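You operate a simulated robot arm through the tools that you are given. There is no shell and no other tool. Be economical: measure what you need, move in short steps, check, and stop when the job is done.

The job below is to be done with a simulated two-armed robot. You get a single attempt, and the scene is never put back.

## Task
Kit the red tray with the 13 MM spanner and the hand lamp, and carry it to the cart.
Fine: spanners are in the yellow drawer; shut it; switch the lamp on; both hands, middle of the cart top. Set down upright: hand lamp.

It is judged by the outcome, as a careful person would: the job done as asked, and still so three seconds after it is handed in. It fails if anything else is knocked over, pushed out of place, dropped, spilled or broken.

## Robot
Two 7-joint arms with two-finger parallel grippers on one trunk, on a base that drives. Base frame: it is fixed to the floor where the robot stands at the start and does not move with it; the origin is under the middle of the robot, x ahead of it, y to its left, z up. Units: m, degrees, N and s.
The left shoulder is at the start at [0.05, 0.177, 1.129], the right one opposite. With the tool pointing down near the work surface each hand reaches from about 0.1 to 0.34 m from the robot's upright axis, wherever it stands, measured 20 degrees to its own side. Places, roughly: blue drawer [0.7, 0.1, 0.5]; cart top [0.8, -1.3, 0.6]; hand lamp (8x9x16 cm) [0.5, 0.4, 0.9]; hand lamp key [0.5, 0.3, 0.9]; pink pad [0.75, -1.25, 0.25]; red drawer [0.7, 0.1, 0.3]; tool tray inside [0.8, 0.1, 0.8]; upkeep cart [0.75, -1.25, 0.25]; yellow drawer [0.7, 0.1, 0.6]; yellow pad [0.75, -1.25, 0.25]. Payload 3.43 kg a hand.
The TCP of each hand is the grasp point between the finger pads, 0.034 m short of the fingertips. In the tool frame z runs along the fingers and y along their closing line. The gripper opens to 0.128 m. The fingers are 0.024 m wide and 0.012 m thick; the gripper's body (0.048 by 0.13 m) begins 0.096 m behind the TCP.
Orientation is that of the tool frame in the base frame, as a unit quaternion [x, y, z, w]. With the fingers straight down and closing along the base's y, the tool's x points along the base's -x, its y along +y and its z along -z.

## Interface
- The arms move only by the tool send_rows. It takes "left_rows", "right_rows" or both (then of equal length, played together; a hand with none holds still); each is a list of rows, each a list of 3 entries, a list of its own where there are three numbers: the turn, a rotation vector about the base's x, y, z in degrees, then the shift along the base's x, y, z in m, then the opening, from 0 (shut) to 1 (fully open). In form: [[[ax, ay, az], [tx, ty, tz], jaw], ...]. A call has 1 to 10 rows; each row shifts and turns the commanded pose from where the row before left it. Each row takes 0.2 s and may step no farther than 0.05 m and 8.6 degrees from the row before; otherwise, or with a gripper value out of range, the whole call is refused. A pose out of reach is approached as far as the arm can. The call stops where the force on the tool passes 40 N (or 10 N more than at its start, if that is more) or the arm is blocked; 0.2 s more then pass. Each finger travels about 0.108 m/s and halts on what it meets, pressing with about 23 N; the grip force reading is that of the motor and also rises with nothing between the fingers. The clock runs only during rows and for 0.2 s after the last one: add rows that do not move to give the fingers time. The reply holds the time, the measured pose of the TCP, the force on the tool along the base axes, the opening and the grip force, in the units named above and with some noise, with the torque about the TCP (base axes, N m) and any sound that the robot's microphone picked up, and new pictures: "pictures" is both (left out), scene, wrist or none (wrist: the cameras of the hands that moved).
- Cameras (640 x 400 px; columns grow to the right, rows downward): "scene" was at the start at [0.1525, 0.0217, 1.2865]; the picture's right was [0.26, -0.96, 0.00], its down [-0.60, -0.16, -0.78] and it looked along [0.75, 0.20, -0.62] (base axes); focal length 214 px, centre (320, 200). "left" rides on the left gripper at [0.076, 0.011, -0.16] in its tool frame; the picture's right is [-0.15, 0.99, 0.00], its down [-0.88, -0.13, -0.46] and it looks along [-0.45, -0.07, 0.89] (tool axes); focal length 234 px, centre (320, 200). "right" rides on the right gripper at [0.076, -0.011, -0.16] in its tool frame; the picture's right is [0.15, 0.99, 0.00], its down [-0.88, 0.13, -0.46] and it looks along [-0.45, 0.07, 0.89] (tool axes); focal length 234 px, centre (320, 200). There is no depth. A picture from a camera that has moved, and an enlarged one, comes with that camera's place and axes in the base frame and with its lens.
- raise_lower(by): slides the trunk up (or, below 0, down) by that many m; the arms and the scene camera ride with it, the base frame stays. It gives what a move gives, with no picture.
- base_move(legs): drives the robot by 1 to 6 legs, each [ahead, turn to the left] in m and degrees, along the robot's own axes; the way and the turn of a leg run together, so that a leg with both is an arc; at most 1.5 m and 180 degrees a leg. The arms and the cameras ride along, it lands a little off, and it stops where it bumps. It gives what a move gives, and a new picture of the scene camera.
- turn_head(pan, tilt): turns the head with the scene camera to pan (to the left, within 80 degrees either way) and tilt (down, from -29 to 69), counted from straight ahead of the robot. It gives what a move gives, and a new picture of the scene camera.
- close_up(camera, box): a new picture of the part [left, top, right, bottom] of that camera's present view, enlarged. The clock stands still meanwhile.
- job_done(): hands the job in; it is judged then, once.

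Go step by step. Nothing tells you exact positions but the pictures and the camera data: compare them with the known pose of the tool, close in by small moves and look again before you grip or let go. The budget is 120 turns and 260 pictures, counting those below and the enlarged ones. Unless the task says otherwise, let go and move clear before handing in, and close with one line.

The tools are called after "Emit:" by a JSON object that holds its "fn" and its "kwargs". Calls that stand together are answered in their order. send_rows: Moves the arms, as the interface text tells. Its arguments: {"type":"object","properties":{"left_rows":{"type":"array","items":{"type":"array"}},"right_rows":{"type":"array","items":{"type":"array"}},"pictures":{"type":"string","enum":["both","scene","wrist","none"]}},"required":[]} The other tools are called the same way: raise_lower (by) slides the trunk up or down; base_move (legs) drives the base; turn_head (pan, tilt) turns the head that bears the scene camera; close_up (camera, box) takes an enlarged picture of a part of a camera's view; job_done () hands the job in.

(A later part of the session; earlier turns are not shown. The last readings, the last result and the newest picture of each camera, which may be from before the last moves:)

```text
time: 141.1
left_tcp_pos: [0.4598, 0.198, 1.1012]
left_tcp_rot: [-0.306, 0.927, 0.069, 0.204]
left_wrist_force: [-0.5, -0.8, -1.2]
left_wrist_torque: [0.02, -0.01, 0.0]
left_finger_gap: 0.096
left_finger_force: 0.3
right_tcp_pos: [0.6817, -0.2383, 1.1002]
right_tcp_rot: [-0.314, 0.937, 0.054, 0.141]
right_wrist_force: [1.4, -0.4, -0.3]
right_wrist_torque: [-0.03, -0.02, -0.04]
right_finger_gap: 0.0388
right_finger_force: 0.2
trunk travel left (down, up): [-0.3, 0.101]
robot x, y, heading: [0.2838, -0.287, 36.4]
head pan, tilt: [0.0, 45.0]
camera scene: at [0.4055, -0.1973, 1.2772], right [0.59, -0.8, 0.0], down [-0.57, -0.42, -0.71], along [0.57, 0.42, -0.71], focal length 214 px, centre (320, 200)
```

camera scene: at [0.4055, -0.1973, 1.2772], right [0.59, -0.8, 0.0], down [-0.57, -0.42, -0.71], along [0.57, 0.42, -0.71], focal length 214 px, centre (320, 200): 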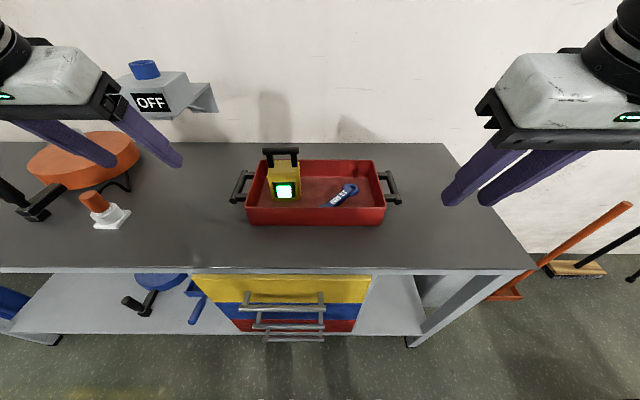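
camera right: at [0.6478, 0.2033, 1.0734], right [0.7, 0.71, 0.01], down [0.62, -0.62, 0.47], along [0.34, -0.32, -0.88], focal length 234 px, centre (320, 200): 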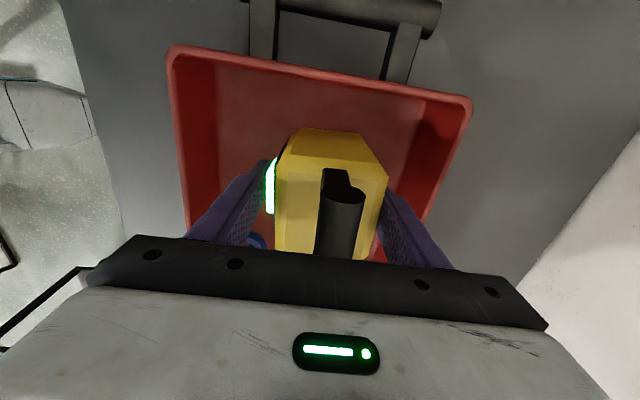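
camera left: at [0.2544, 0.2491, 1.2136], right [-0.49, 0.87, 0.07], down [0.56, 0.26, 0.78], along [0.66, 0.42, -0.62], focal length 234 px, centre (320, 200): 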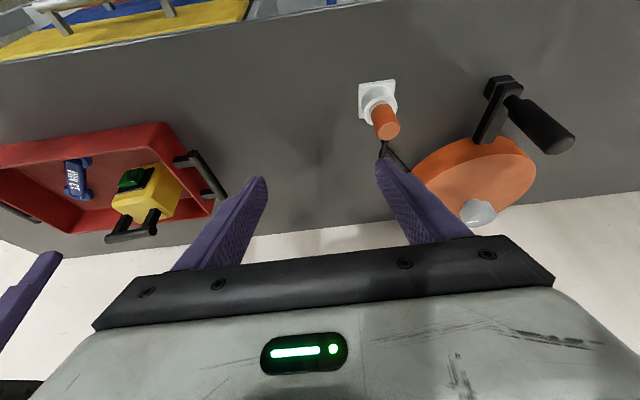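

Tray handles are at about 0.592 m ahead, +0.22 and −0.197 m sideways. Bring both hands above them with small openings.

Emit:
{"fn": "send_rows", "kwargs": {"left_rows": [[[0, 0, 0], [0.0283, 0.0073, -0.015], 0.3], [[0, 0, 0], [0.0283, 0.0073, -0.015], 0.3], [[0, 0, 0], [0.0283, 0.0073, -0.015], 0.3], [[0, 0, 0], [0.0283, 0.0073, -0.015], 0.3], [[0, 0, 0], [0.0283, 0.0073, -0.015], 0.3], [[0, 0, 0], [0.0283, 0.0073, -0.015], 0.3], [[0, 0, 0], [0, 0, 0], 0.3]], "right_rows": [[[0, 0, 0], [0.0326, 0.024, -0.015], 0.3], [[0, 0, 0], [0.0326, 0.024, -0.015], 0.3], [[0, 0, 0], [0.0326, 0.024, -0.015], 0.3], [[0, 0, 0], [0.0326, 0.024, -0.015], 0.3], [[0, 0, 0], [0.0326, 0.024, -0.015], 0.3], [[0, 0, 0], [0.0326, 0.024, -0.015], 0.3], [[0, 0, 0], [0, 0, 0], 0.3]]}}

```text
time: 142.7
left_tcp_pos: [0.6306, 0.2416, 1.0101]
left_tcp_rot: [-0.306, 0.927, 0.069, 0.205]
left_wrist_force: [0.2, -0.2, 0.1]
left_wrist_torque: [0.0, -0.02, -0.01]
left_finger_gap: 0.0384
left_finger_force: 0.1
right_tcp_pos: [0.878, -0.0948, 1.0131]
right_tcp_rot: [-0.316, 0.937, 0.055, 0.143]
right_wrist_force: [-0.1, -0.1, 0.9]
right_wrist_torque: [-0.02, 0.02, 0.0]
right_finger_gap: 0.0383
right_finger_force: 0.1
trunk travel left (down, up): [-0.3, 0.101]
robot x, y, heading: [0.2835, -0.2874, 36.1]
head pan, tilt: [0.0, 45.0]
camera scene: at [0.4053, -0.1975, 1.2773], right [0.59, -0.8, 0.0], down [-0.57, -0.42, -0.71], along [0.57, 0.42, -0.71], focal length 214 px, centre (320, 200)
camera right: at [0.7901, -0.1785, 1.1414], right [-0.71, 0.7, -0.03], down [0.49, 0.52, 0.7], along [0.51, 0.48, -0.71], focal length 234 px, centre (320, 200)
camera left: at [0.5133, 0.1704, 1.1233], right [-0.48, 0.87, 0.06], down [0.57, 0.26, 0.78], along [0.67, 0.41, -0.62], focal length 234 px, centre (320, 200)
```

scene: 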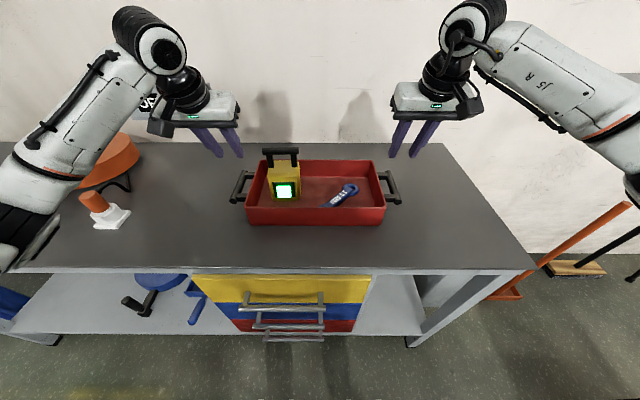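
right: 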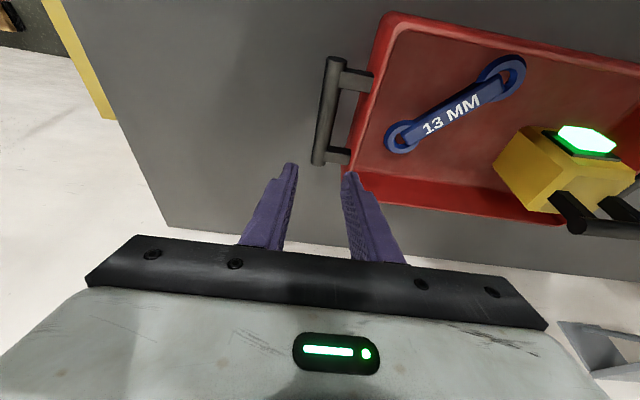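
left: 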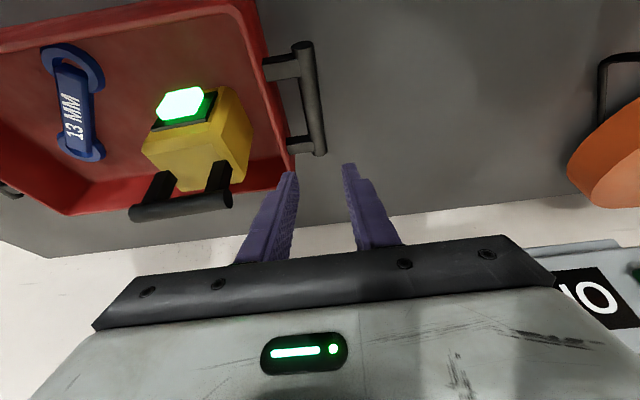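

Bars triangulate to about (0.625, 0.235, 0.89) and (0.867, −0.10, 0.893); both hands are within 1 cm. Shift back 1 cm and lower around them.

Emit:
{"fn": "send_rows", "kwargs": {"left_rows": [[[0, 0, 0], [-0.0055, -0.006, -0.03], 0.3], [[0, 0, 0], [0, 0, -0.03], 0.3], [[0, 0, 0], [0, 0, -0.03], 0.3], [[0, 0, 0], [0, 0, -0.02], 0.3], [[0, 0, 0], [0, 0, 0], 0.3]], "right_rows": [[[0, 0, 0], [-0.0105, -0.006, -0.03], 0.3], [[0, 0, 0], [0, 0, -0.03], 0.3], [[0, 0, 0], [0, 0, -0.03], 0.3], [[0, 0, 0], [0, 0, -0.022], 0.3], [[0, 0, 0], [0, 0, 0], 0.3]]}}

Emit:
{"fn": "close_up", "kwargs": {"camera": "scene", "box": [200, 110, 440, 250]}}

```text
time: 143.9
left_tcp_pos: [0.6239, 0.2341, 0.9073]
left_tcp_rot: [-0.307, 0.925, 0.07, 0.211]
left_wrist_force: [-1.9, 2.0, 29.0]
left_wrist_torque: [-1.08, -0.28, -0.02]
left_finger_gap: 0.037
left_finger_force: 0.0
right_tcp_pos: [0.8655, -0.1026, 0.9001]
right_tcp_rot: [-0.314, 0.937, 0.055, 0.143]
right_wrist_force: [0.7, 0.5, -0.6]
right_wrist_torque: [0.03, -0.01, -0.03]
right_finger_gap: 0.0386
right_finger_force: 0.0
trunk travel left (down, up): [-0.3, 0.101]
robot x, y, heading: [0.2828, -0.2871, 36.5]
head pan, tilt: [0.0, 45.0]
camera scene: at [0.4037, -0.1995, 1.2781], right [0.59, -0.8, 0.0], down [-0.57, -0.42, -0.71], along [0.57, 0.42, -0.71], focal length 214 px, centre (320, 200)
camera right: at [0.7773, -0.1846, 1.0291], right [-0.71, 0.7, -0.03], down [0.49, 0.52, 0.7], along [0.51, 0.48, -0.71], focal length 234 px, centre (320, 200)
camera left: at [0.5065, 0.1617, 1.0181], right [-0.48, 0.87, 0.06], down [0.56, 0.25, 0.79], along [0.68, 0.42, -0.61], focal length 234 px, centre (320, 200)
```

scene: 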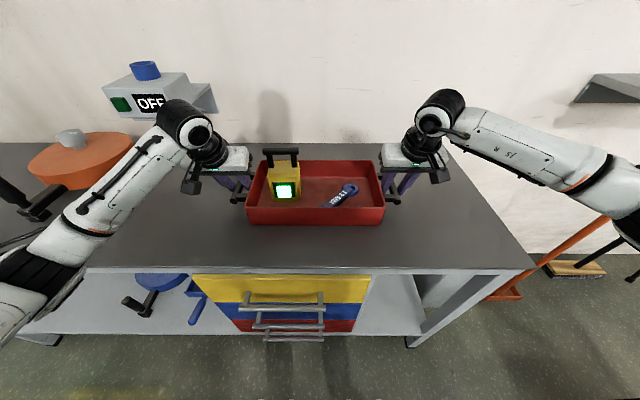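
right: 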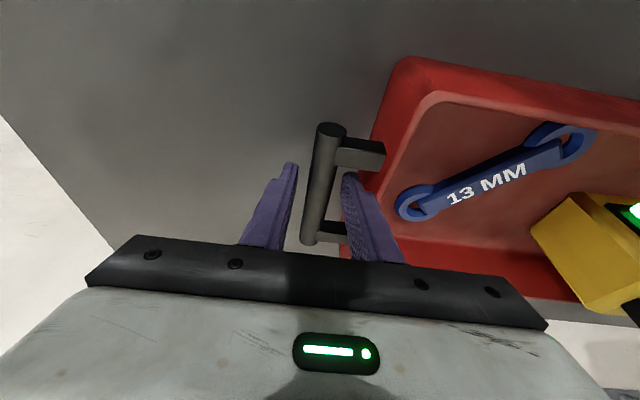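
left: 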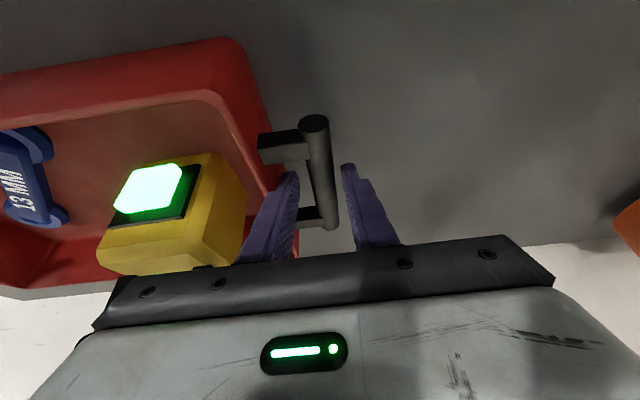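

```text
2.67 times, centred on (320, 180) of scene
camera zoom: at [0.4037, -0.1995, 1.2781], right [0.59, -0.8, 0.0], down [-0.57, -0.42, -0.71], along [0.57, 0.42, -0.71], focal length 572 px, centre (320, 253)
```

zoom: 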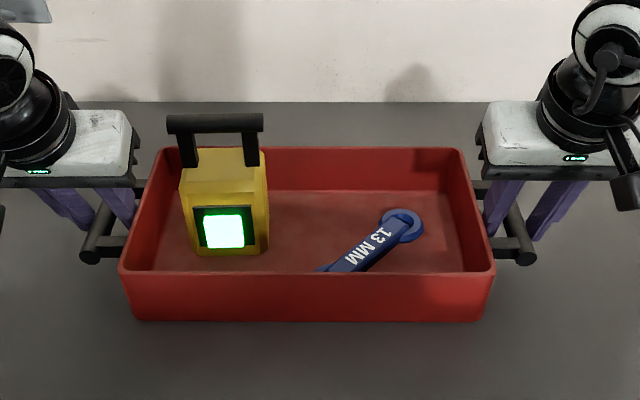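

The left hand touches something lightly (probably the rim); raise it 5 mm and 4 mm outward, then close both hands.

Emit:
{"fn": "send_rows", "kwargs": {"left_rows": [[[0, 0, 0], [-0.0024, 0.0032, 0.006], 0.3], [[0, 0, 0], [0, 0, 0], 0.3], [[0, 0, 0], [0, 0, 0], 0.1], [[0, 0, 0], [0, 0, 0], 0], [[0, 0, 0], [0, 0, 0], 0], [[0, 0, 0], [0, 0, 0], 0]], "right_rows": [[[0, 0, 0], [0, 0, 0], 0.3], [[0, 0, 0], [0, 0, 0], 0.3], [[0, 0, 0], [0, 0, 0], 0.1], [[0, 0, 0], [0, 0, 0], 0], [[0, 0, 0], [0, 0, 0], 0], [[0, 0, 0], [0, 0, 0], 0]], "pictures": "wrist"}}

```text
time: 145.3
left_tcp_pos: [0.6224, 0.2375, 0.9048]
left_tcp_rot: [-0.306, 0.928, 0.067, 0.202]
left_wrist_force: [2.4, -7.9, -1.9]
left_wrist_torque: [-0.44, 0.61, -0.53]
left_finger_gap: 0.0198
left_finger_force: 23.1
right_tcp_pos: [0.867, -0.0992, 0.8989]
right_tcp_rot: [-0.315, 0.937, 0.056, 0.142]
right_wrist_force: [-0.9, 6.9, 0.0]
right_wrist_torque: [0.23, -0.07, -0.68]
right_finger_gap: 0.0197
right_finger_force: 22.7
trunk travel left (down, up): [-0.3, 0.101]
robot x, y, heading: [0.2829, -0.285, 36.3]
head pan, tilt: [0.0, 45.0]
camera right: at [0.7788, -0.1823, 1.0273], right [-0.71, 0.7, -0.03], down [0.49, 0.52, 0.7], along [0.51, 0.48, -0.71], focal length 234 px, centre (320, 200)
camera left: at [0.5056, 0.1664, 1.0189], right [-0.48, 0.87, 0.06], down [0.57, 0.26, 0.78], along [0.67, 0.41, -0.62], focal length 234 px, centre (320, 200)
```

right: 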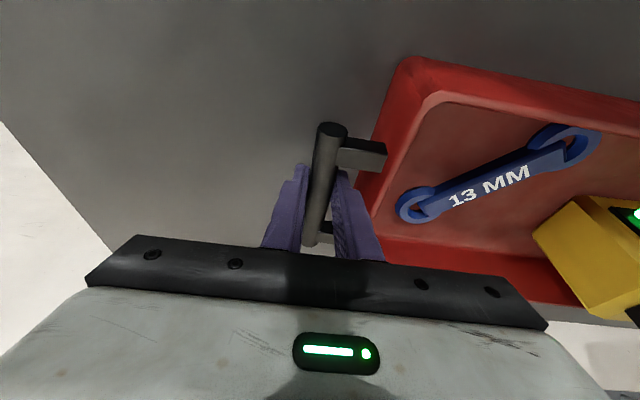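
left: 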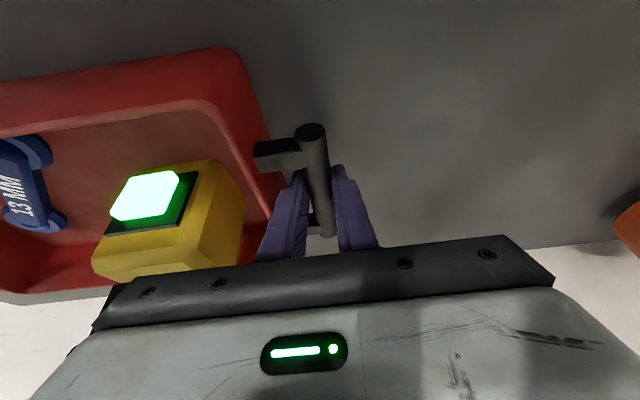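

Both hands grip the bars. Lift the tray together, slowly.

Emit:
{"fn": "send_rows", "kwargs": {"left_rows": [[[0, 0, 0], [0, 0, 0.008], 0], [[0, 0, 0], [0, 0, 0.012], 0], [[0, 0, 0], [0, 0, 0.015], 0], [[0, 0, 0], [0, 0, 0.015], 0], [[0, 0, 0], [0, 0, 0.015], 0], [[0, 0, 0], [0, 0, 0], 0]], "right_rows": [[[0, 0, 0], [0, 0, 0.008], 0], [[0, 0, 0], [0, 0, 0.012], 0], [[0, 0, 0], [0, 0, 0.015], 0], [[0, 0, 0], [0, 0, 0.015], 0], [[0, 0, 0], [0, 0, 0.015], 0], [[0, 0, 0], [0, 0, 0], 0]], "pictures": "scene"}}

```text
time: 146.7
left_tcp_pos: [0.6225, 0.2375, 0.97]
left_tcp_rot: [-0.306, 0.928, 0.068, 0.203]
left_wrist_force: [3.9, -9.8, -6.8]
left_wrist_torque: [-0.03, -0.29, -0.66]
left_finger_gap: 0.0197
left_finger_force: 22.8
right_tcp_pos: [0.8651, -0.0997, 0.9645]
right_tcp_rot: [-0.314, 0.937, 0.055, 0.141]
right_wrist_force: [-4.3, 10.3, -5.5]
right_wrist_torque: [-0.14, 0.33, -0.56]
right_finger_gap: 0.0201
right_finger_force: 23.4
trunk travel left (down, up): [-0.3, 0.101]
robot x, y, heading: [0.2909, -0.2857, 36.3]
head pan, tilt: [0.0, 45.0]
camera scene: at [0.4064, -0.1967, 1.277], right [0.59, -0.8, 0.0], down [-0.57, -0.42, -0.71], along [0.57, 0.42, -0.71], focal length 214 px, centre (320, 200)
```

scene: 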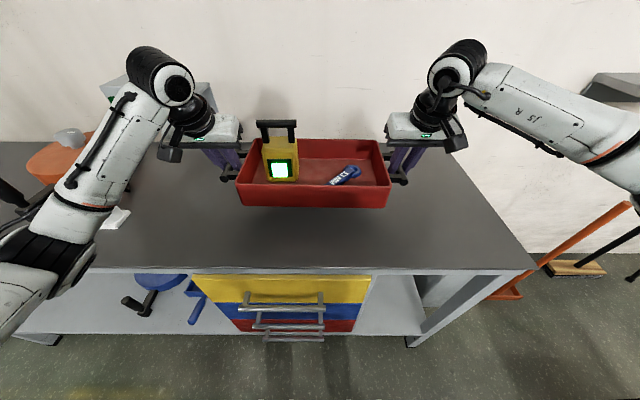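

Lifted level. Back away from the bench and turn toward the cart.

Emit:
{"fn": "base_move", "kwargs": {"legs": [[-0.35, 0], [0, -70]]}}

```text
time: 152.1
left_tcp_pos: [0.6114, -0.6466, 0.9693]
left_tcp_rot: [0.294, 0.931, -0.064, 0.205]
left_wrist_force: [-9.5, -5.5, -6.5]
left_wrist_torque: [0.01, 0.1, -0.67]
left_finger_gap: 0.02
left_finger_force: 22.9
right_tcp_pos: [0.3686, -0.9847, 0.9629]
right_tcp_rot: [0.292, 0.944, -0.039, 0.146]
right_wrist_force: [8.2, 6.2, -4.6]
right_wrist_torque: [0.12, 0.02, -0.55]
right_finger_gap: 0.0202
right_finger_force: 22.7
trunk travel left (down, up): [-0.3, 0.101]
robot x, y, heading: [0.0072, -0.4911, -35.2]
head pan, tilt: [0.0, 45.0]
camera scene: at [0.1298, -0.5811, 1.277], right [-0.57, -0.82, 0.0], down [-0.58, 0.41, -0.71], along [0.58, -0.4, -0.71], focal length 214 px, centre (320, 200)
```

scene: 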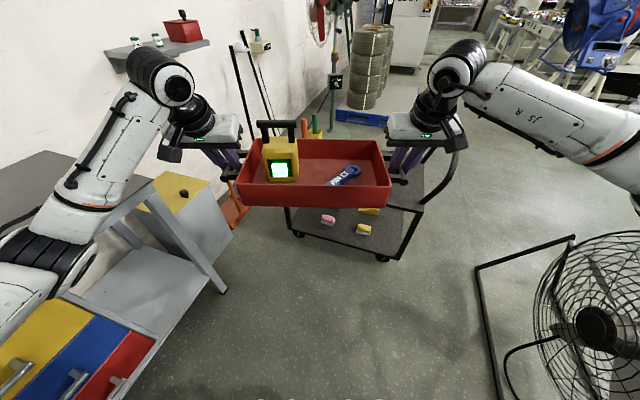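

Now facing roughly toward the cart. I'll zoom to re-measure the cart edges.

Emit:
{"fn": "close_up", "kwargs": {"camera": "scene", "box": [220, 100, 480, 280]}}

Emit:
{"fn": "close_up", "kwargs": {"camera": "right", "box": [0, 0, 640, 400]}}

Emit:
{"fn": "close_up", "kwargs": {"camera": "left", "box": [0, 0, 640, 400]}}

```text
2.22 times, centred on (350, 190) of scene
camera zoom: at [0.1298, -0.5811, 1.277], right [-0.57, -0.82, 0.0], down [-0.58, 0.41, -0.71], along [0.58, -0.4, -0.71], focal length 477 px, centre (253, 222)
```

zoom: 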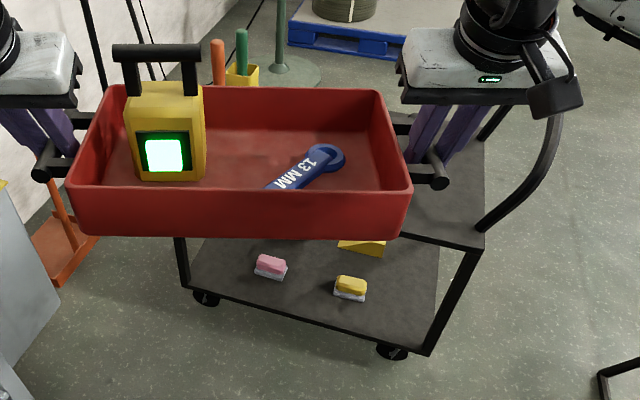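

```text
1.00 times, centred on (320, 200) of right
camera zoom: at [0.2611, -0.9277, 1.0919], right [0.44, 0.9, -0.03], down [0.65, -0.3, 0.7], along [0.62, -0.33, -0.71], focal length 234 px, centre (320, 200)
```

zoom: 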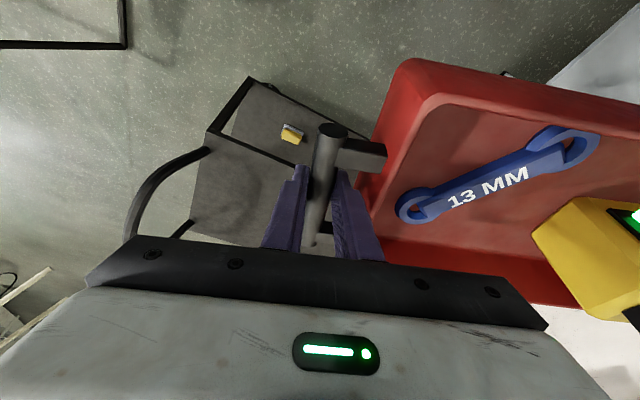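

```text
1.00 times, centred on (320, 200) of left
camera zoom: at [0.505, -0.5592, 1.0838], right [0.67, 0.74, 0.06], down [0.42, -0.46, 0.78], along [0.6, -0.5, -0.62], focal length 234 px, centre (320, 200)
```

zoom: 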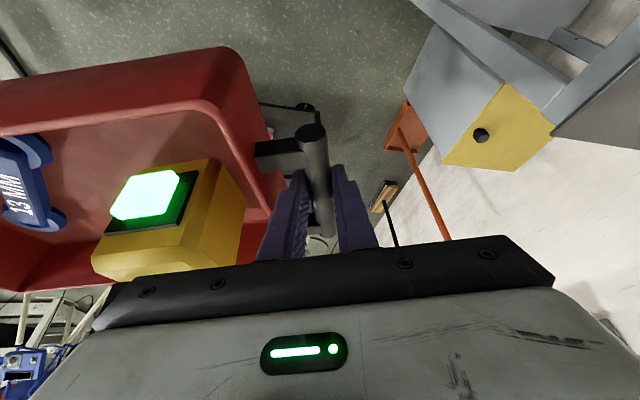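

Cart centre works out to about (0.758, −1.245) with its axis at −52°; a tool holder stands on its left end, up to z≈0.85. I'll raise the trunk 6 cm for clearance, then drive up to the cart.

Emit:
{"fn": "raise_lower", "kwargs": {"by": 0.06}}

Emit:
{"fn": "base_move", "kwargs": {"legs": [[0, -6.1], [0.4, 0]]}}

```text
time: 153.1
left_tcp_pos: [0.6105, -0.6457, 1.0288]
left_tcp_rot: [0.293, 0.932, -0.063, 0.204]
left_wrist_force: [-2.8, 1.5, -6.6]
left_wrist_torque: [0.22, 0.28, -0.66]
left_finger_gap: 0.0196
left_finger_force: 22.8
right_tcp_pos: [0.3687, -0.9842, 1.0222]
right_tcp_rot: [0.292, 0.944, -0.038, 0.146]
right_wrist_force: [2.9, -1.6, -5.3]
right_wrist_torque: [-0.09, -0.17, -0.66]
right_finger_gap: 0.0202
right_finger_force: 23.5
trunk travel left (down, up): [-0.36, 0.041]
robot x, y, heading: [0.0063, -0.4912, -34.9]
head pan, tilt: [0.0, 45.0]
```

```text
time: 156.1
left_tcp_pos: [0.8921, -0.9754, 1.0294]
left_tcp_rot: [0.344, 0.914, -0.075, 0.201]
left_wrist_force: [-2.5, 0.5, -6.6]
left_wrist_torque: [0.0, 0.05, -0.62]
left_finger_gap: 0.0196
left_finger_force: 23.4
right_tcp_pos: [0.6125, -1.2851, 1.0221]
right_tcp_rot: [0.342, 0.927, -0.046, 0.144]
right_wrist_force: [3.4, -0.4, -5.5]
right_wrist_torque: [0.12, 0.09, -0.59]
right_finger_gap: 0.02
right_finger_force: 23.1
trunk travel left (down, up): [-0.36, 0.041]
robot x, y, heading: [0.3061, -0.7526, -41.2]
head pan, tilt: [0.0, 45.0]
camera scene: at [0.4208, -0.8575, 1.3369], right [-0.66, -0.75, 0.0], down [-0.53, 0.47, -0.71], along [0.53, -0.47, -0.71], focal length 214 px, centre (320, 200)
```

scene: 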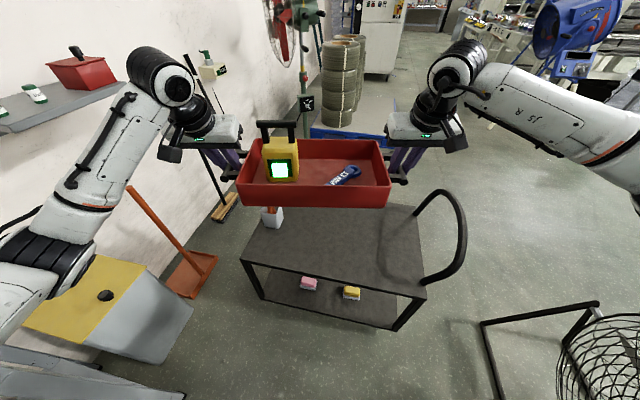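

Clear view of the cart now: centre about (0.785, −1.27); the cup with sticks is near its left end, so I'll aim ~3 cm right of centre. Final approach.

Emit:
{"fn": "base_move", "kwargs": {"legs": [[0, -2.3], [0.107, 0], [0, -8.5]]}}

Emit:
{"fn": "close_up", "kwargs": {"camera": "left", "box": [0, 0, 640, 400]}}

Emit:
{"fn": "close_up", "kwargs": {"camera": "right", "box": [0, 0, 640, 400]}}

```text
time: 158.3
left_tcp_pos: [0.9162, -1.1501, 1.0294]
left_tcp_rot: [0.426, 0.879, -0.091, 0.194]
left_wrist_force: [-2.5, 1.5, -6.3]
left_wrist_torque: [0.26, 0.14, -0.56]
left_finger_gap: 0.0197
left_finger_force: 22.6
right_tcp_pos: [0.5866, -1.4046, 1.0237]
right_tcp_rot: [0.427, 0.892, -0.059, 0.139]
right_wrist_force: [1.5, -2.4, -4.7]
right_wrist_torque: [-0.11, -0.07, -0.54]
right_finger_gap: 0.0201
right_finger_force: 23.3
trunk travel left (down, up): [-0.36, 0.041]
robot x, y, heading: [0.3802, -0.828, -52.0]
head pan, tilt: [0.0, 45.0]
camera scene: at [0.4752, -0.9484, 1.337], right [-0.79, -0.62, 0.0], down [-0.44, 0.56, -0.71], along [0.44, -0.55, -0.71], focal length 214 px, centre (320, 200)
```

scene: 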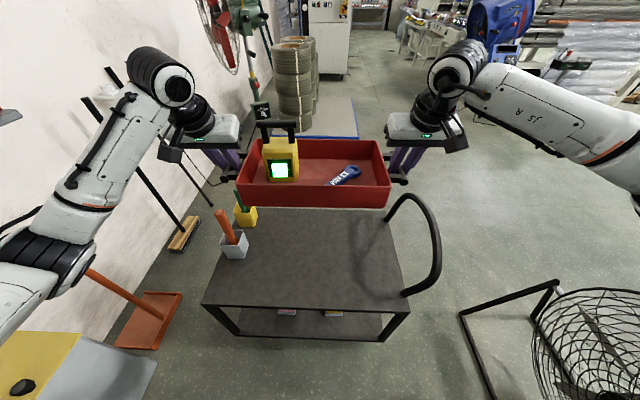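

```text
1.00 times, centred on (320, 200) of left
camera zoom: at [0.8402, -1.0359, 1.1438], right [0.86, 0.51, 0.06], down [0.27, -0.56, 0.78], along [0.43, -0.65, -0.62], focal length 234 px, centre (320, 200)
```

zoom: 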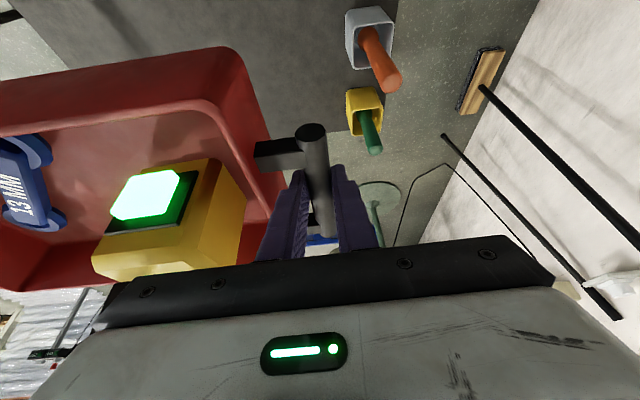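

```text
1.00 times, centred on (320, 200) of right
camera zoom: at [0.5006, -1.3181, 1.1519], right [0.68, 0.73, -0.03], down [0.54, -0.47, 0.7], along [0.5, -0.49, -0.71], focal length 234 px, centre (320, 200)
```

zoom: 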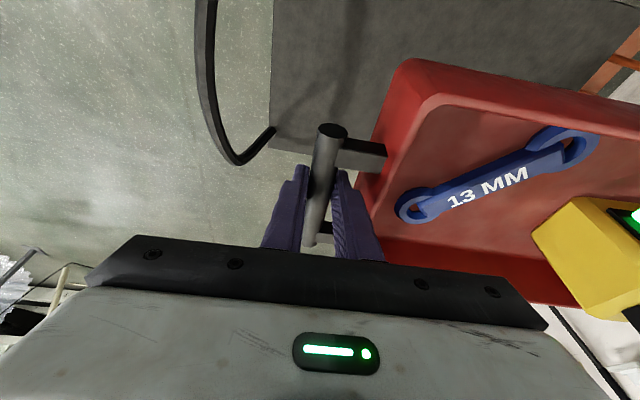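

The tray hovers near the cart's middle, clear of the cups and the cart handle by about 4 cm or more. Lower both hands together 20 cm and check.

Emit:
{"fn": "send_rows", "kwargs": {"left_rows": [[[0, 0, 0], [0, 0, -0.02], 0], [[0, 0, 0], [0, 0, -0.03], 0], [[0, 0, 0], [0, 0, -0.03], 0], [[0, 0, 0], [0, 0, -0.03], 0], [[0, 0, 0], [0, 0, -0.03], 0], [[0, 0, 0], [0, 0, -0.03], 0], [[0, 0, 0], [0, 0, -0.02], 0], [[0, 0, 0], [0, 0, 0], 0]], "right_rows": [[[0, 0, 0], [0, 0, -0.02], 0], [[0, 0, 0], [0, 0, -0.03], 0], [[0, 0, 0], [0, 0, -0.03], 0], [[0, 0, 0], [0, 0, -0.03], 0], [[0, 0, 0], [0, 0, -0.03], 0], [[0, 0, 0], [0, 0, -0.03], 0], [[0, 0, 0], [0, 0, -0.02], 0], [[0, 0, 0], [0, 0, 0], 0]]}}

```text
time: 160.1
left_tcp_pos: [0.9175, -1.1489, 0.8371]
left_tcp_rot: [0.427, 0.879, -0.093, 0.193]
left_wrist_force: [-0.7, 2.6, -5.7]
left_wrist_torque: [0.2, 0.09, -0.6]
left_finger_gap: 0.0197
left_finger_force: 22.4
right_tcp_pos: [0.5874, -1.4024, 0.8316]
right_tcp_rot: [0.426, 0.892, -0.059, 0.139]
right_wrist_force: [0.3, -4.0, -5.2]
right_wrist_torque: [-0.03, -0.06, -0.6]
right_finger_gap: 0.02
right_finger_force: 22.9
trunk travel left (down, up): [-0.36, 0.041]
robot x, y, heading: [0.3803, -0.8273, -51.8]
head pan, tilt: [0.0, 45.0]
camera scene: at [0.4758, -0.9481, 1.337], right [-0.79, -0.62, 0.0], down [-0.44, 0.56, -0.71], along [0.44, -0.55, -0.71], focal length 214 px, centre (320, 200)
camera right: at [0.5014, -1.3175, 0.9613], right [0.68, 0.73, -0.03], down [0.54, -0.47, 0.7], along [0.5, -0.49, -0.71], focal length 234 px, centre (320, 200)
camera left: at [0.8407, -1.0346, 0.9518], right [0.86, 0.51, 0.06], down [0.27, -0.56, 0.78], along [0.43, -0.65, -0.62], focal length 234 px, centre (320, 200)
```

scene: 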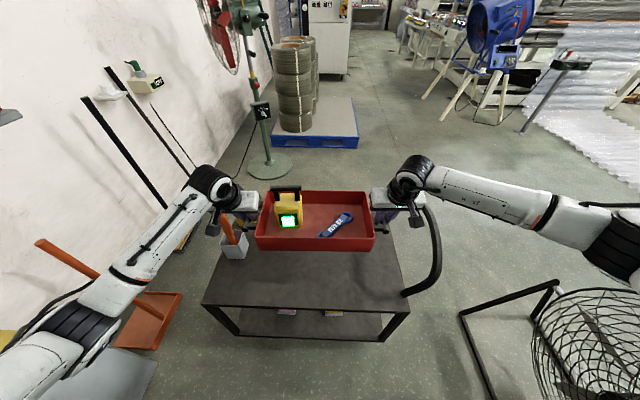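
right: 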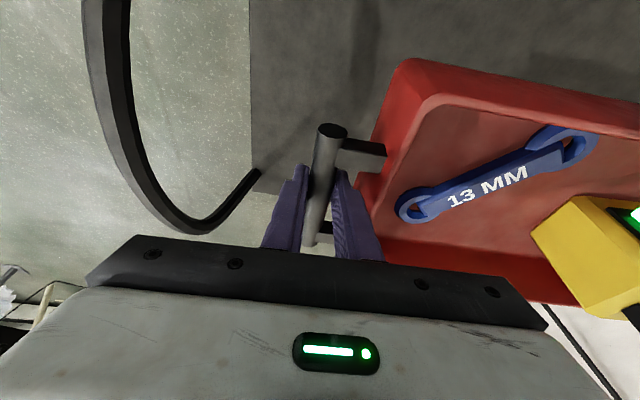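
left: 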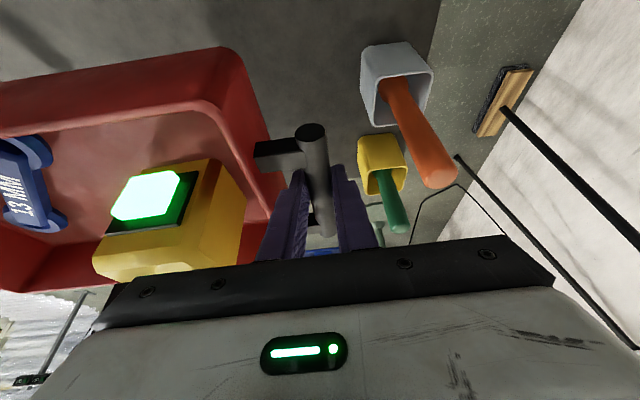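

Everything clears: cups' sticks stay ≥3 cm outside the left hand, and the cart handle is lower than the right forearm. Lower another 13 cm.

Emit:
{"fn": "send_rows", "kwargs": {"left_rows": [[[0, 0, 0], [0, 0, -0.03], 0], [[0, 0, 0], [0, 0, -0.03], 0], [[0, 0, 0], [0, 0, -0.03], 0], [[0, 0, 0], [0, 0, -0.025], 0], [[0, 0, 0], [0, 0, -0.015], 0], [[0, 0, 0], [0, 0, 0], 0]], "right_rows": [[[0, 0, 0], [0, 0, -0.03], 0], [[0, 0, 0], [0, 0, -0.03], 0], [[0, 0, 0], [0, 0, -0.03], 0], [[0, 0, 0], [0, 0, -0.025], 0], [[0, 0, 0], [0, 0, -0.015], 0], [[0, 0, 0], [0, 0, 0], 0]]}}

```text
time: 161.5
left_tcp_pos: [0.9163, -1.1485, 0.7083]
left_tcp_rot: [0.427, 0.879, -0.092, 0.193]
left_wrist_force: [1.3, 3.9, -6.3]
left_wrist_torque: [0.17, -0.01, -0.45]
left_finger_gap: 0.0198
left_finger_force: 23.4
right_tcp_pos: [0.5877, -1.4023, 0.7026]
right_tcp_rot: [0.426, 0.892, -0.061, 0.14]
right_wrist_force: [-2.5, -4.8, -5.0]
right_wrist_torque: [0.02, -0.01, -0.6]
right_finger_gap: 0.0197
right_finger_force: 23.0
trunk travel left (down, up): [-0.36, 0.041]
robot x, y, heading: [0.3832, -0.8279, -51.6]
head pan, tilt: [0.0, 45.0]
camera scene: at [0.4758, -0.9481, 1.337], right [-0.79, -0.62, 0.0], down [-0.44, 0.56, -0.71], along [0.44, -0.55, -0.71], focal length 214 px, centre (320, 200)
camera right: at [0.5017, -1.3172, 0.8317], right [0.68, 0.73, -0.03], down [0.54, -0.47, 0.7], along [0.5, -0.49, -0.71], focal length 234 px, centre (320, 200)
camera left: at [0.8397, -1.034, 0.8234], right [0.86, 0.51, 0.06], down [0.27, -0.56, 0.78], along [0.43, -0.65, -0.62], focal length 234 px, centre (320, 200)
```

scene: 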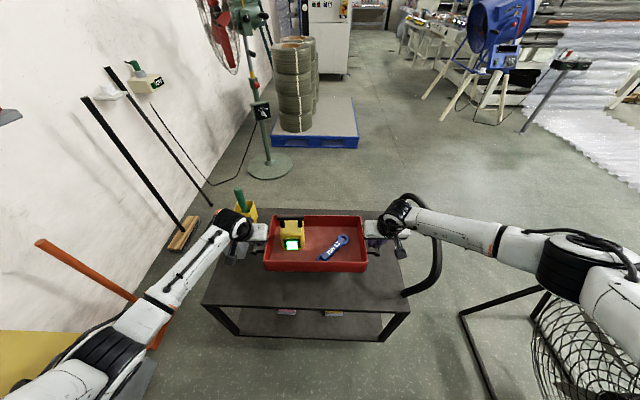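
right: 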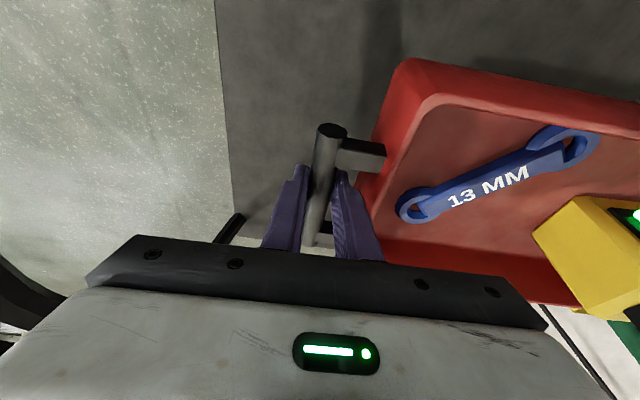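
left: 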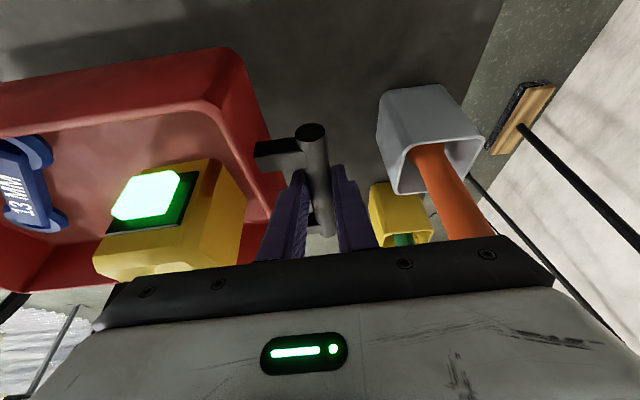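

Emit:
{"fn": "send_rows", "kwargs": {"left_rows": [[[0, 0, 0], [0, 0, -0.012], 0], [[0, 0, 0], [0, 0, -0.008], 0], [[0, 0, 0], [0, 0, -0.006], 0], [[0, 0, 0], [0, 0, 0], 0]], "right_rows": [[[0, 0, 0], [0, 0, -0.012], 0], [[0, 0, 0], [0, 0, -0.008], 0], [[0, 0, 0], [0, 0, -0.006], 0], [[0, 0, 0], [0, 0, 0], 0]], "pictures": "scene"}}

Emit:
{"fn": "close_up", "kwargs": {"camera": "scene", "box": [190, 180, 430, 330]}}

```text
time: 162.5
left_tcp_pos: [0.9161, -1.1496, 0.6835]
left_tcp_rot: [0.427, 0.879, -0.091, 0.193]
left_wrist_force: [3.8, 6.4, -6.3]
left_wrist_torque: [0.14, -0.04, -0.57]
left_finger_gap: 0.0198
left_finger_force: 23.2
right_tcp_pos: [0.5864, -1.4025, 0.6769]
right_tcp_rot: [0.427, 0.892, -0.06, 0.139]
right_wrist_force: [-3.7, -6.4, -5.0]
right_wrist_torque: [0.03, 0.1, -0.64]
right_finger_gap: 0.0198
right_finger_force: 22.8
trunk travel left (down, up): [-0.36, 0.041]
robot x, y, heading: [0.3808, -0.8278, -51.8]
head pan, tilt: [0.0, 45.0]
camera scene: at [0.4758, -0.9481, 1.337], right [-0.79, -0.62, 0.0], down [-0.44, 0.56, -0.71], along [0.44, -0.55, -0.71], focal length 214 px, centre (320, 200)
```

scene: 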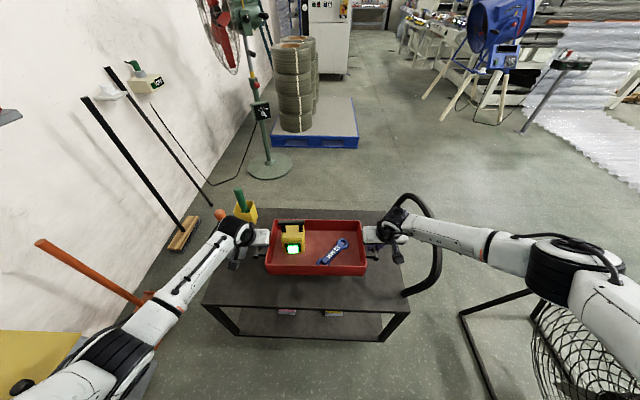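

```text
2.67 times, centred on (310, 255) of scene
camera zoom: at [0.4758, -0.9481, 1.337], right [-0.79, -0.62, 0.0], down [-0.44, 0.56, -0.71], along [0.44, -0.55, -0.71], focal length 572 px, centre (347, 53)
```

zoom: 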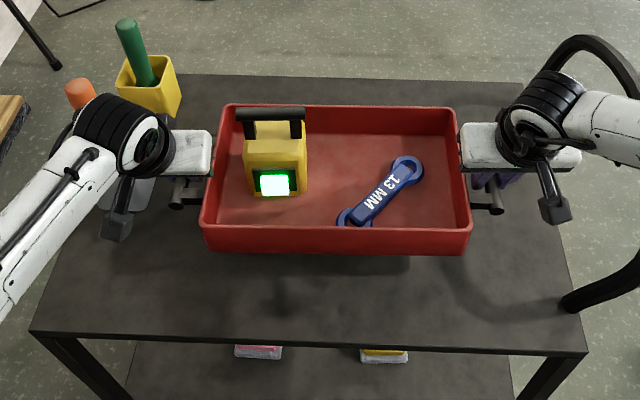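

Emit:
{"fn": "send_rows", "kwargs": {"left_rows": [[[0, 0, 0], [0, 0, -0.006], 0], [[0, 0, 0], [0, 0, -0.006], 0], [[0, 0, 0], [0, 0, -0.005], 0], [[0, 0, 0], [0, 0, 0], 0]], "right_rows": [[[0, 0, 0], [0, 0, -0.006], 0], [[0, 0, 0], [0, 0, -0.006], 0], [[0, 0, 0], [0, 0, -0.005], 0], [[0, 0, 0], [0, 0, 0], 0]], "pictures": "none"}}

```text
time: 163.5
left_tcp_pos: [0.9169, -1.1499, 0.6651]
left_tcp_rot: [0.426, 0.879, -0.091, 0.193]
left_wrist_force: [4.2, 7.3, -6.8]
left_wrist_torque: [0.22, 0.01, -0.55]
left_finger_gap: 0.0196
left_finger_force: 22.3
right_tcp_pos: [0.5875, -1.4024, 0.6597]
right_tcp_rot: [0.427, 0.891, -0.059, 0.139]
right_wrist_force: [-4.1, -7.2, -4.6]
right_wrist_torque: [-0.04, 0.02, -0.57]
right_finger_gap: 0.0198
right_finger_force: 23.0
trunk travel left (down, up): [-0.36, 0.041]
robot x, y, heading: [0.3817, -0.8302, -52.0]
head pan, tilt: [0.0, 45.0]
```

Emit:
{"fn": "send_rows", "kwargs": {"left_rows": [[[0, 0, 0], [0, 0, -0.005], 0], [[0, 0, 0], [0, 0, -0.005], 0], [[0, 0, 0], [0, 0, -0.004], 0], [[0, 0, 0], [0, 0, 0], 0]], "right_rows": [[[0, 0, 0], [0, 0, -0.005], 0], [[0, 0, 0], [0, 0, -0.005], 0], [[0, 0, 0], [0, 0, -0.004], 0], [[0, 0, 0], [0, 0, 0], 0]], "pictures": "scene"}}

```text
time: 164.5
left_tcp_pos: [0.9155, -1.1492, 0.6517]
left_tcp_rot: [0.426, 0.879, -0.092, 0.193]
left_wrist_force: [4.5, 6.8, -5.9]
left_wrist_torque: [0.12, 0.04, -0.58]
left_finger_gap: 0.0196
left_finger_force: 22.9
right_tcp_pos: [0.5866, -1.4025, 0.6454]
right_tcp_rot: [0.426, 0.892, -0.06, 0.139]
right_wrist_force: [-4.3, -5.9, -5.3]
right_wrist_torque: [-0.02, 0.04, -0.63]
right_finger_gap: 0.0201
right_finger_force: 23.1
trunk travel left (down, up): [-0.36, 0.041]
robot x, y, heading: [0.3818, -0.8272, -51.8]
head pan, tilt: [0.0, 45.0]
camera scene: at [0.4758, -0.9481, 1.337], right [-0.79, -0.62, 0.0], down [-0.44, 0.56, -0.71], along [0.44, -0.55, -0.71], focal length 214 px, centre (320, 200)
```

scene: 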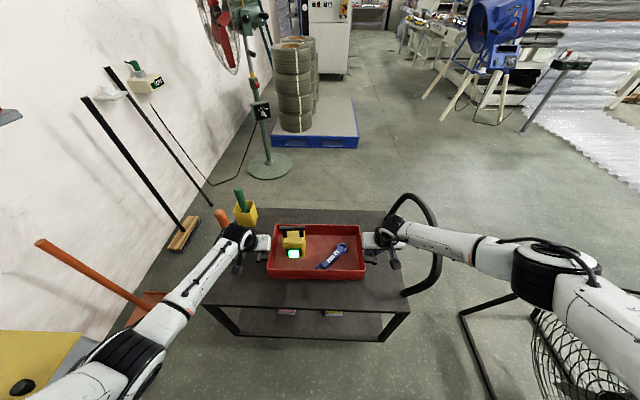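

Still a little above the deck, so the deck is lower than assumed and its centre a bit farther ahead. Shift the tray 3 cm ahead and continue down.

Emit:
{"fn": "send_rows", "kwargs": {"left_rows": [[[0, 0, 0], [0.0083, -0.0062, 0], 0], [[0, 0, 0], [0.0083, -0.0062, 0], 0], [[0, 0, 0], [0.0083, -0.0062, 0], 0], [[0, 0, 0], [0, 0, -0.006], 0], [[0, 0, 0], [0, 0, -0.006], 0], [[0, 0, 0], [0, 0, -0.006], 0], [[0, 0, 0], [0, 0, 0], 0]], "right_rows": [[[0, 0, 0], [0.0083, -0.0062, 0], 0], [[0, 0, 0], [0.0083, -0.0062, 0], 0], [[0, 0, 0], [0.0083, -0.0062, 0], 0], [[0, 0, 0], [0, 0, -0.006], 0], [[0, 0, 0], [0, 0, -0.006], 0], [[0, 0, 0], [0, 0, -0.006], 0], [[0, 0, 0], [0, 0, 0], 0]], "pictures": "wrist"}}

Emit:
{"fn": "close_up", "kwargs": {"camera": "scene", "box": [190, 180, 430, 330]}}

```text
time: 166.1
left_tcp_pos: [0.9423, -1.168, 0.6337]
left_tcp_rot: [0.427, 0.879, -0.093, 0.193]
left_wrist_force: [2.1, 5.4, -5.5]
left_wrist_torque: [0.14, 0.03, -0.52]
left_finger_gap: 0.0198
left_finger_force: 23.0
right_tcp_pos: [0.6123, -1.4209, 0.6282]
right_tcp_rot: [0.426, 0.892, -0.058, 0.14]
right_wrist_force: [-2.4, -5.0, -5.2]
right_wrist_torque: [0.01, 0.04, -0.57]
right_finger_gap: 0.02
right_finger_force: 22.6
trunk travel left (down, up): [-0.36, 0.041]
robot x, y, heading: [0.3813, -0.8264, -51.7]
head pan, tilt: [0.0, 45.0]
camera right: at [0.5259, -1.3359, 0.7566], right [0.68, 0.73, -0.03], down [0.54, -0.47, 0.7], along [0.5, -0.49, -0.71], focal length 234 px, centre (320, 200)
camera left: at [0.8653, -1.0531, 0.7484], right [0.86, 0.51, 0.06], down [0.27, -0.56, 0.78], along [0.43, -0.65, -0.62], focal length 234 px, centre (320, 200)
```

right: 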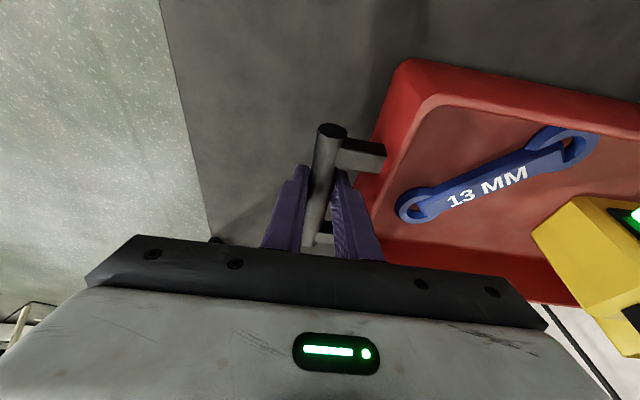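
left: 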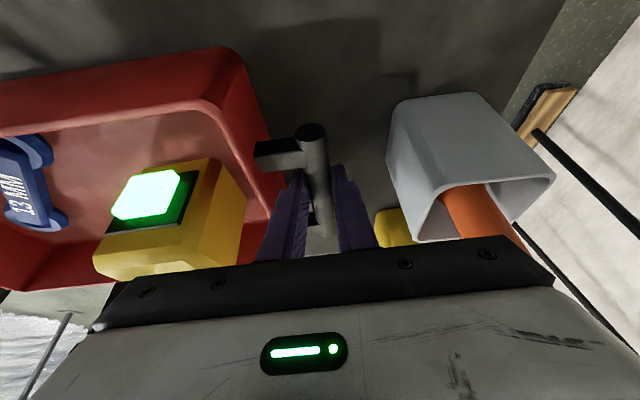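

```text
2.67 times, centred on (310, 255) of scene
camera zoom: at [0.4758, -0.9482, 1.337], right [-0.79, -0.62, 0.0], down [-0.44, 0.56, -0.71], along [0.44, -0.55, -0.71], focal length 572 px, centre (347, 53)
```

zoom: 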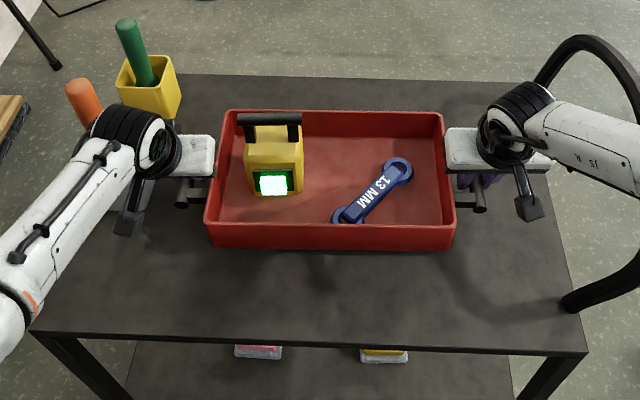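

Tray is laterally centred; it should go about 2.5 cm further ahead. Then continue lowering.

Emit:
{"fn": "send_rows", "kwargs": {"left_rows": [[[0, 0, 0], [0.0077, -0.0098, 0], 0], [[0, 0, 0], [0.0077, -0.0098, 0], 0], [[0, 0, 0], [0, 0, -0.006], 0], [[0, 0, 0], [0, 0, -0.005], 0], [[0, 0, 0], [0, 0, -0.005], 0], [[0, 0, 0], [0, 0, 0], 0]], "right_rows": [[[0, 0, 0], [0.0077, -0.0098, 0], 0], [[0, 0, 0], [0.0077, -0.0098, 0], 0], [[0, 0, 0], [0, 0, -0.006], 0], [[0, 0, 0], [0, 0, -0.005], 0], [[0, 0, 0], [0, 0, -0.005], 0], [[0, 0, 0], [0, 0, 0], 0]], "pictures": "none"}}

Emit:
{"fn": "close_up", "kwargs": {"camera": "scene", "box": [190, 180, 430, 330]}}

```text
time: 167.5
left_tcp_pos: [0.9597, -1.1871, 0.6227]
left_tcp_rot: [0.427, 0.878, -0.094, 0.196]
left_wrist_force: [1.2, 7.7, 7.7]
left_wrist_torque: [0.59, 0.25, -0.65]
left_finger_gap: 0.0205
left_finger_force: 23.2
right_tcp_pos: [0.6203, -1.4279, 0.6159]
right_tcp_rot: [0.425, 0.891, -0.06, 0.145]
right_wrist_force: [6.0, -7.5, 14.3]
right_wrist_torque: [-0.13, -0.09, -0.59]
right_finger_gap: 0.021
right_finger_force: 23.0
right hand out of reach, approached as far as the arm can: row 2
trunk travel left (down, up): [-0.36, 0.041]
robot x, y, heading: [0.3794, -0.8308, -52.0]
head pan, tilt: [0.0, 45.0]
```

```text
2.67 times, centred on (310, 255) of scene
camera zoom: at [0.4742, -0.9454, 1.3378], right [-0.79, -0.62, 0.0], down [-0.44, 0.55, -0.71], along [0.44, -0.56, -0.71], focal length 572 px, centre (347, 53)
```

zoom: 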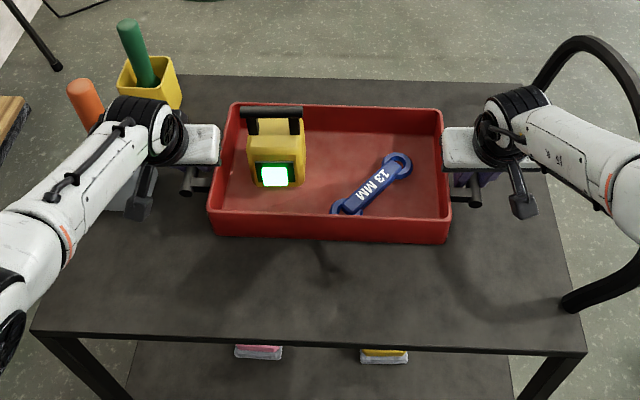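

The tray is down on the deck (upward forces on both hands). Ease the pressure and open both grippers.

Emit:
{"fn": "send_rows", "kwargs": {"left_rows": [[[0, 0, 0], [0, 0, 0.003], 0], [[0, 0, 0], [0, 0, 0], 0.15], [[0, 0, 0], [0, 0, 0], 0.3], [[0, 0, 0], [0, 0, 0], 0.3]], "right_rows": [[[0, 0, 0], [0, 0, 0.003], 0], [[0, 0, 0], [0, 0, 0], 0.15], [[0, 0, 0], [0, 0, 0], 0.3], [[0, 0, 0], [0, 0, 0], 0.3]], "pictures": "wrist"}}

```text
time: 168.5
left_tcp_pos: [0.9565, -1.1893, 0.6222]
left_tcp_rot: [0.427, 0.879, -0.093, 0.193]
left_wrist_force: [0.1, -0.1, 0.5]
left_wrist_torque: [0.02, 0.03, -0.02]
left_finger_gap: 0.0383
left_finger_force: 0.1
right_tcp_pos: [0.6175, -1.4301, 0.6151]
right_tcp_rot: [0.426, 0.892, -0.059, 0.139]
right_wrist_force: [0.7, 1.5, 0.1]
right_wrist_torque: [0.01, -0.01, 0.04]
right_finger_gap: 0.0386
right_finger_force: 0.1
trunk travel left (down, up): [-0.36, 0.041]
robot x, y, heading: [0.3833, -0.8274, -52.0]
head pan, tilt: [0.0, 45.0]
camera right: at [0.5326, -1.3451, 0.7442], right [0.68, 0.73, -0.03], down [0.54, -0.47, 0.7], along [0.5, -0.49, -0.71], focal length 234 px, centre (320, 200)
camera left: at [0.8805, -1.0744, 0.736], right [0.86, 0.51, 0.06], down [0.27, -0.56, 0.78], along [0.43, -0.66, -0.62], focal length 234 px, centre (320, 200)
```

right: 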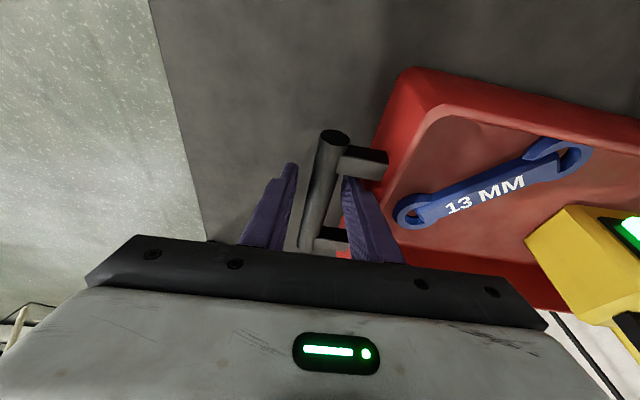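
left: 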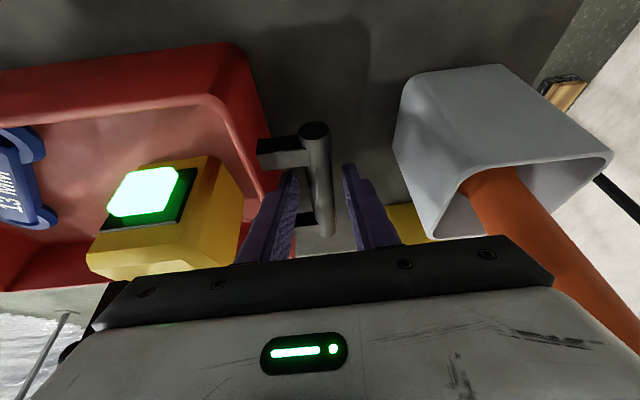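

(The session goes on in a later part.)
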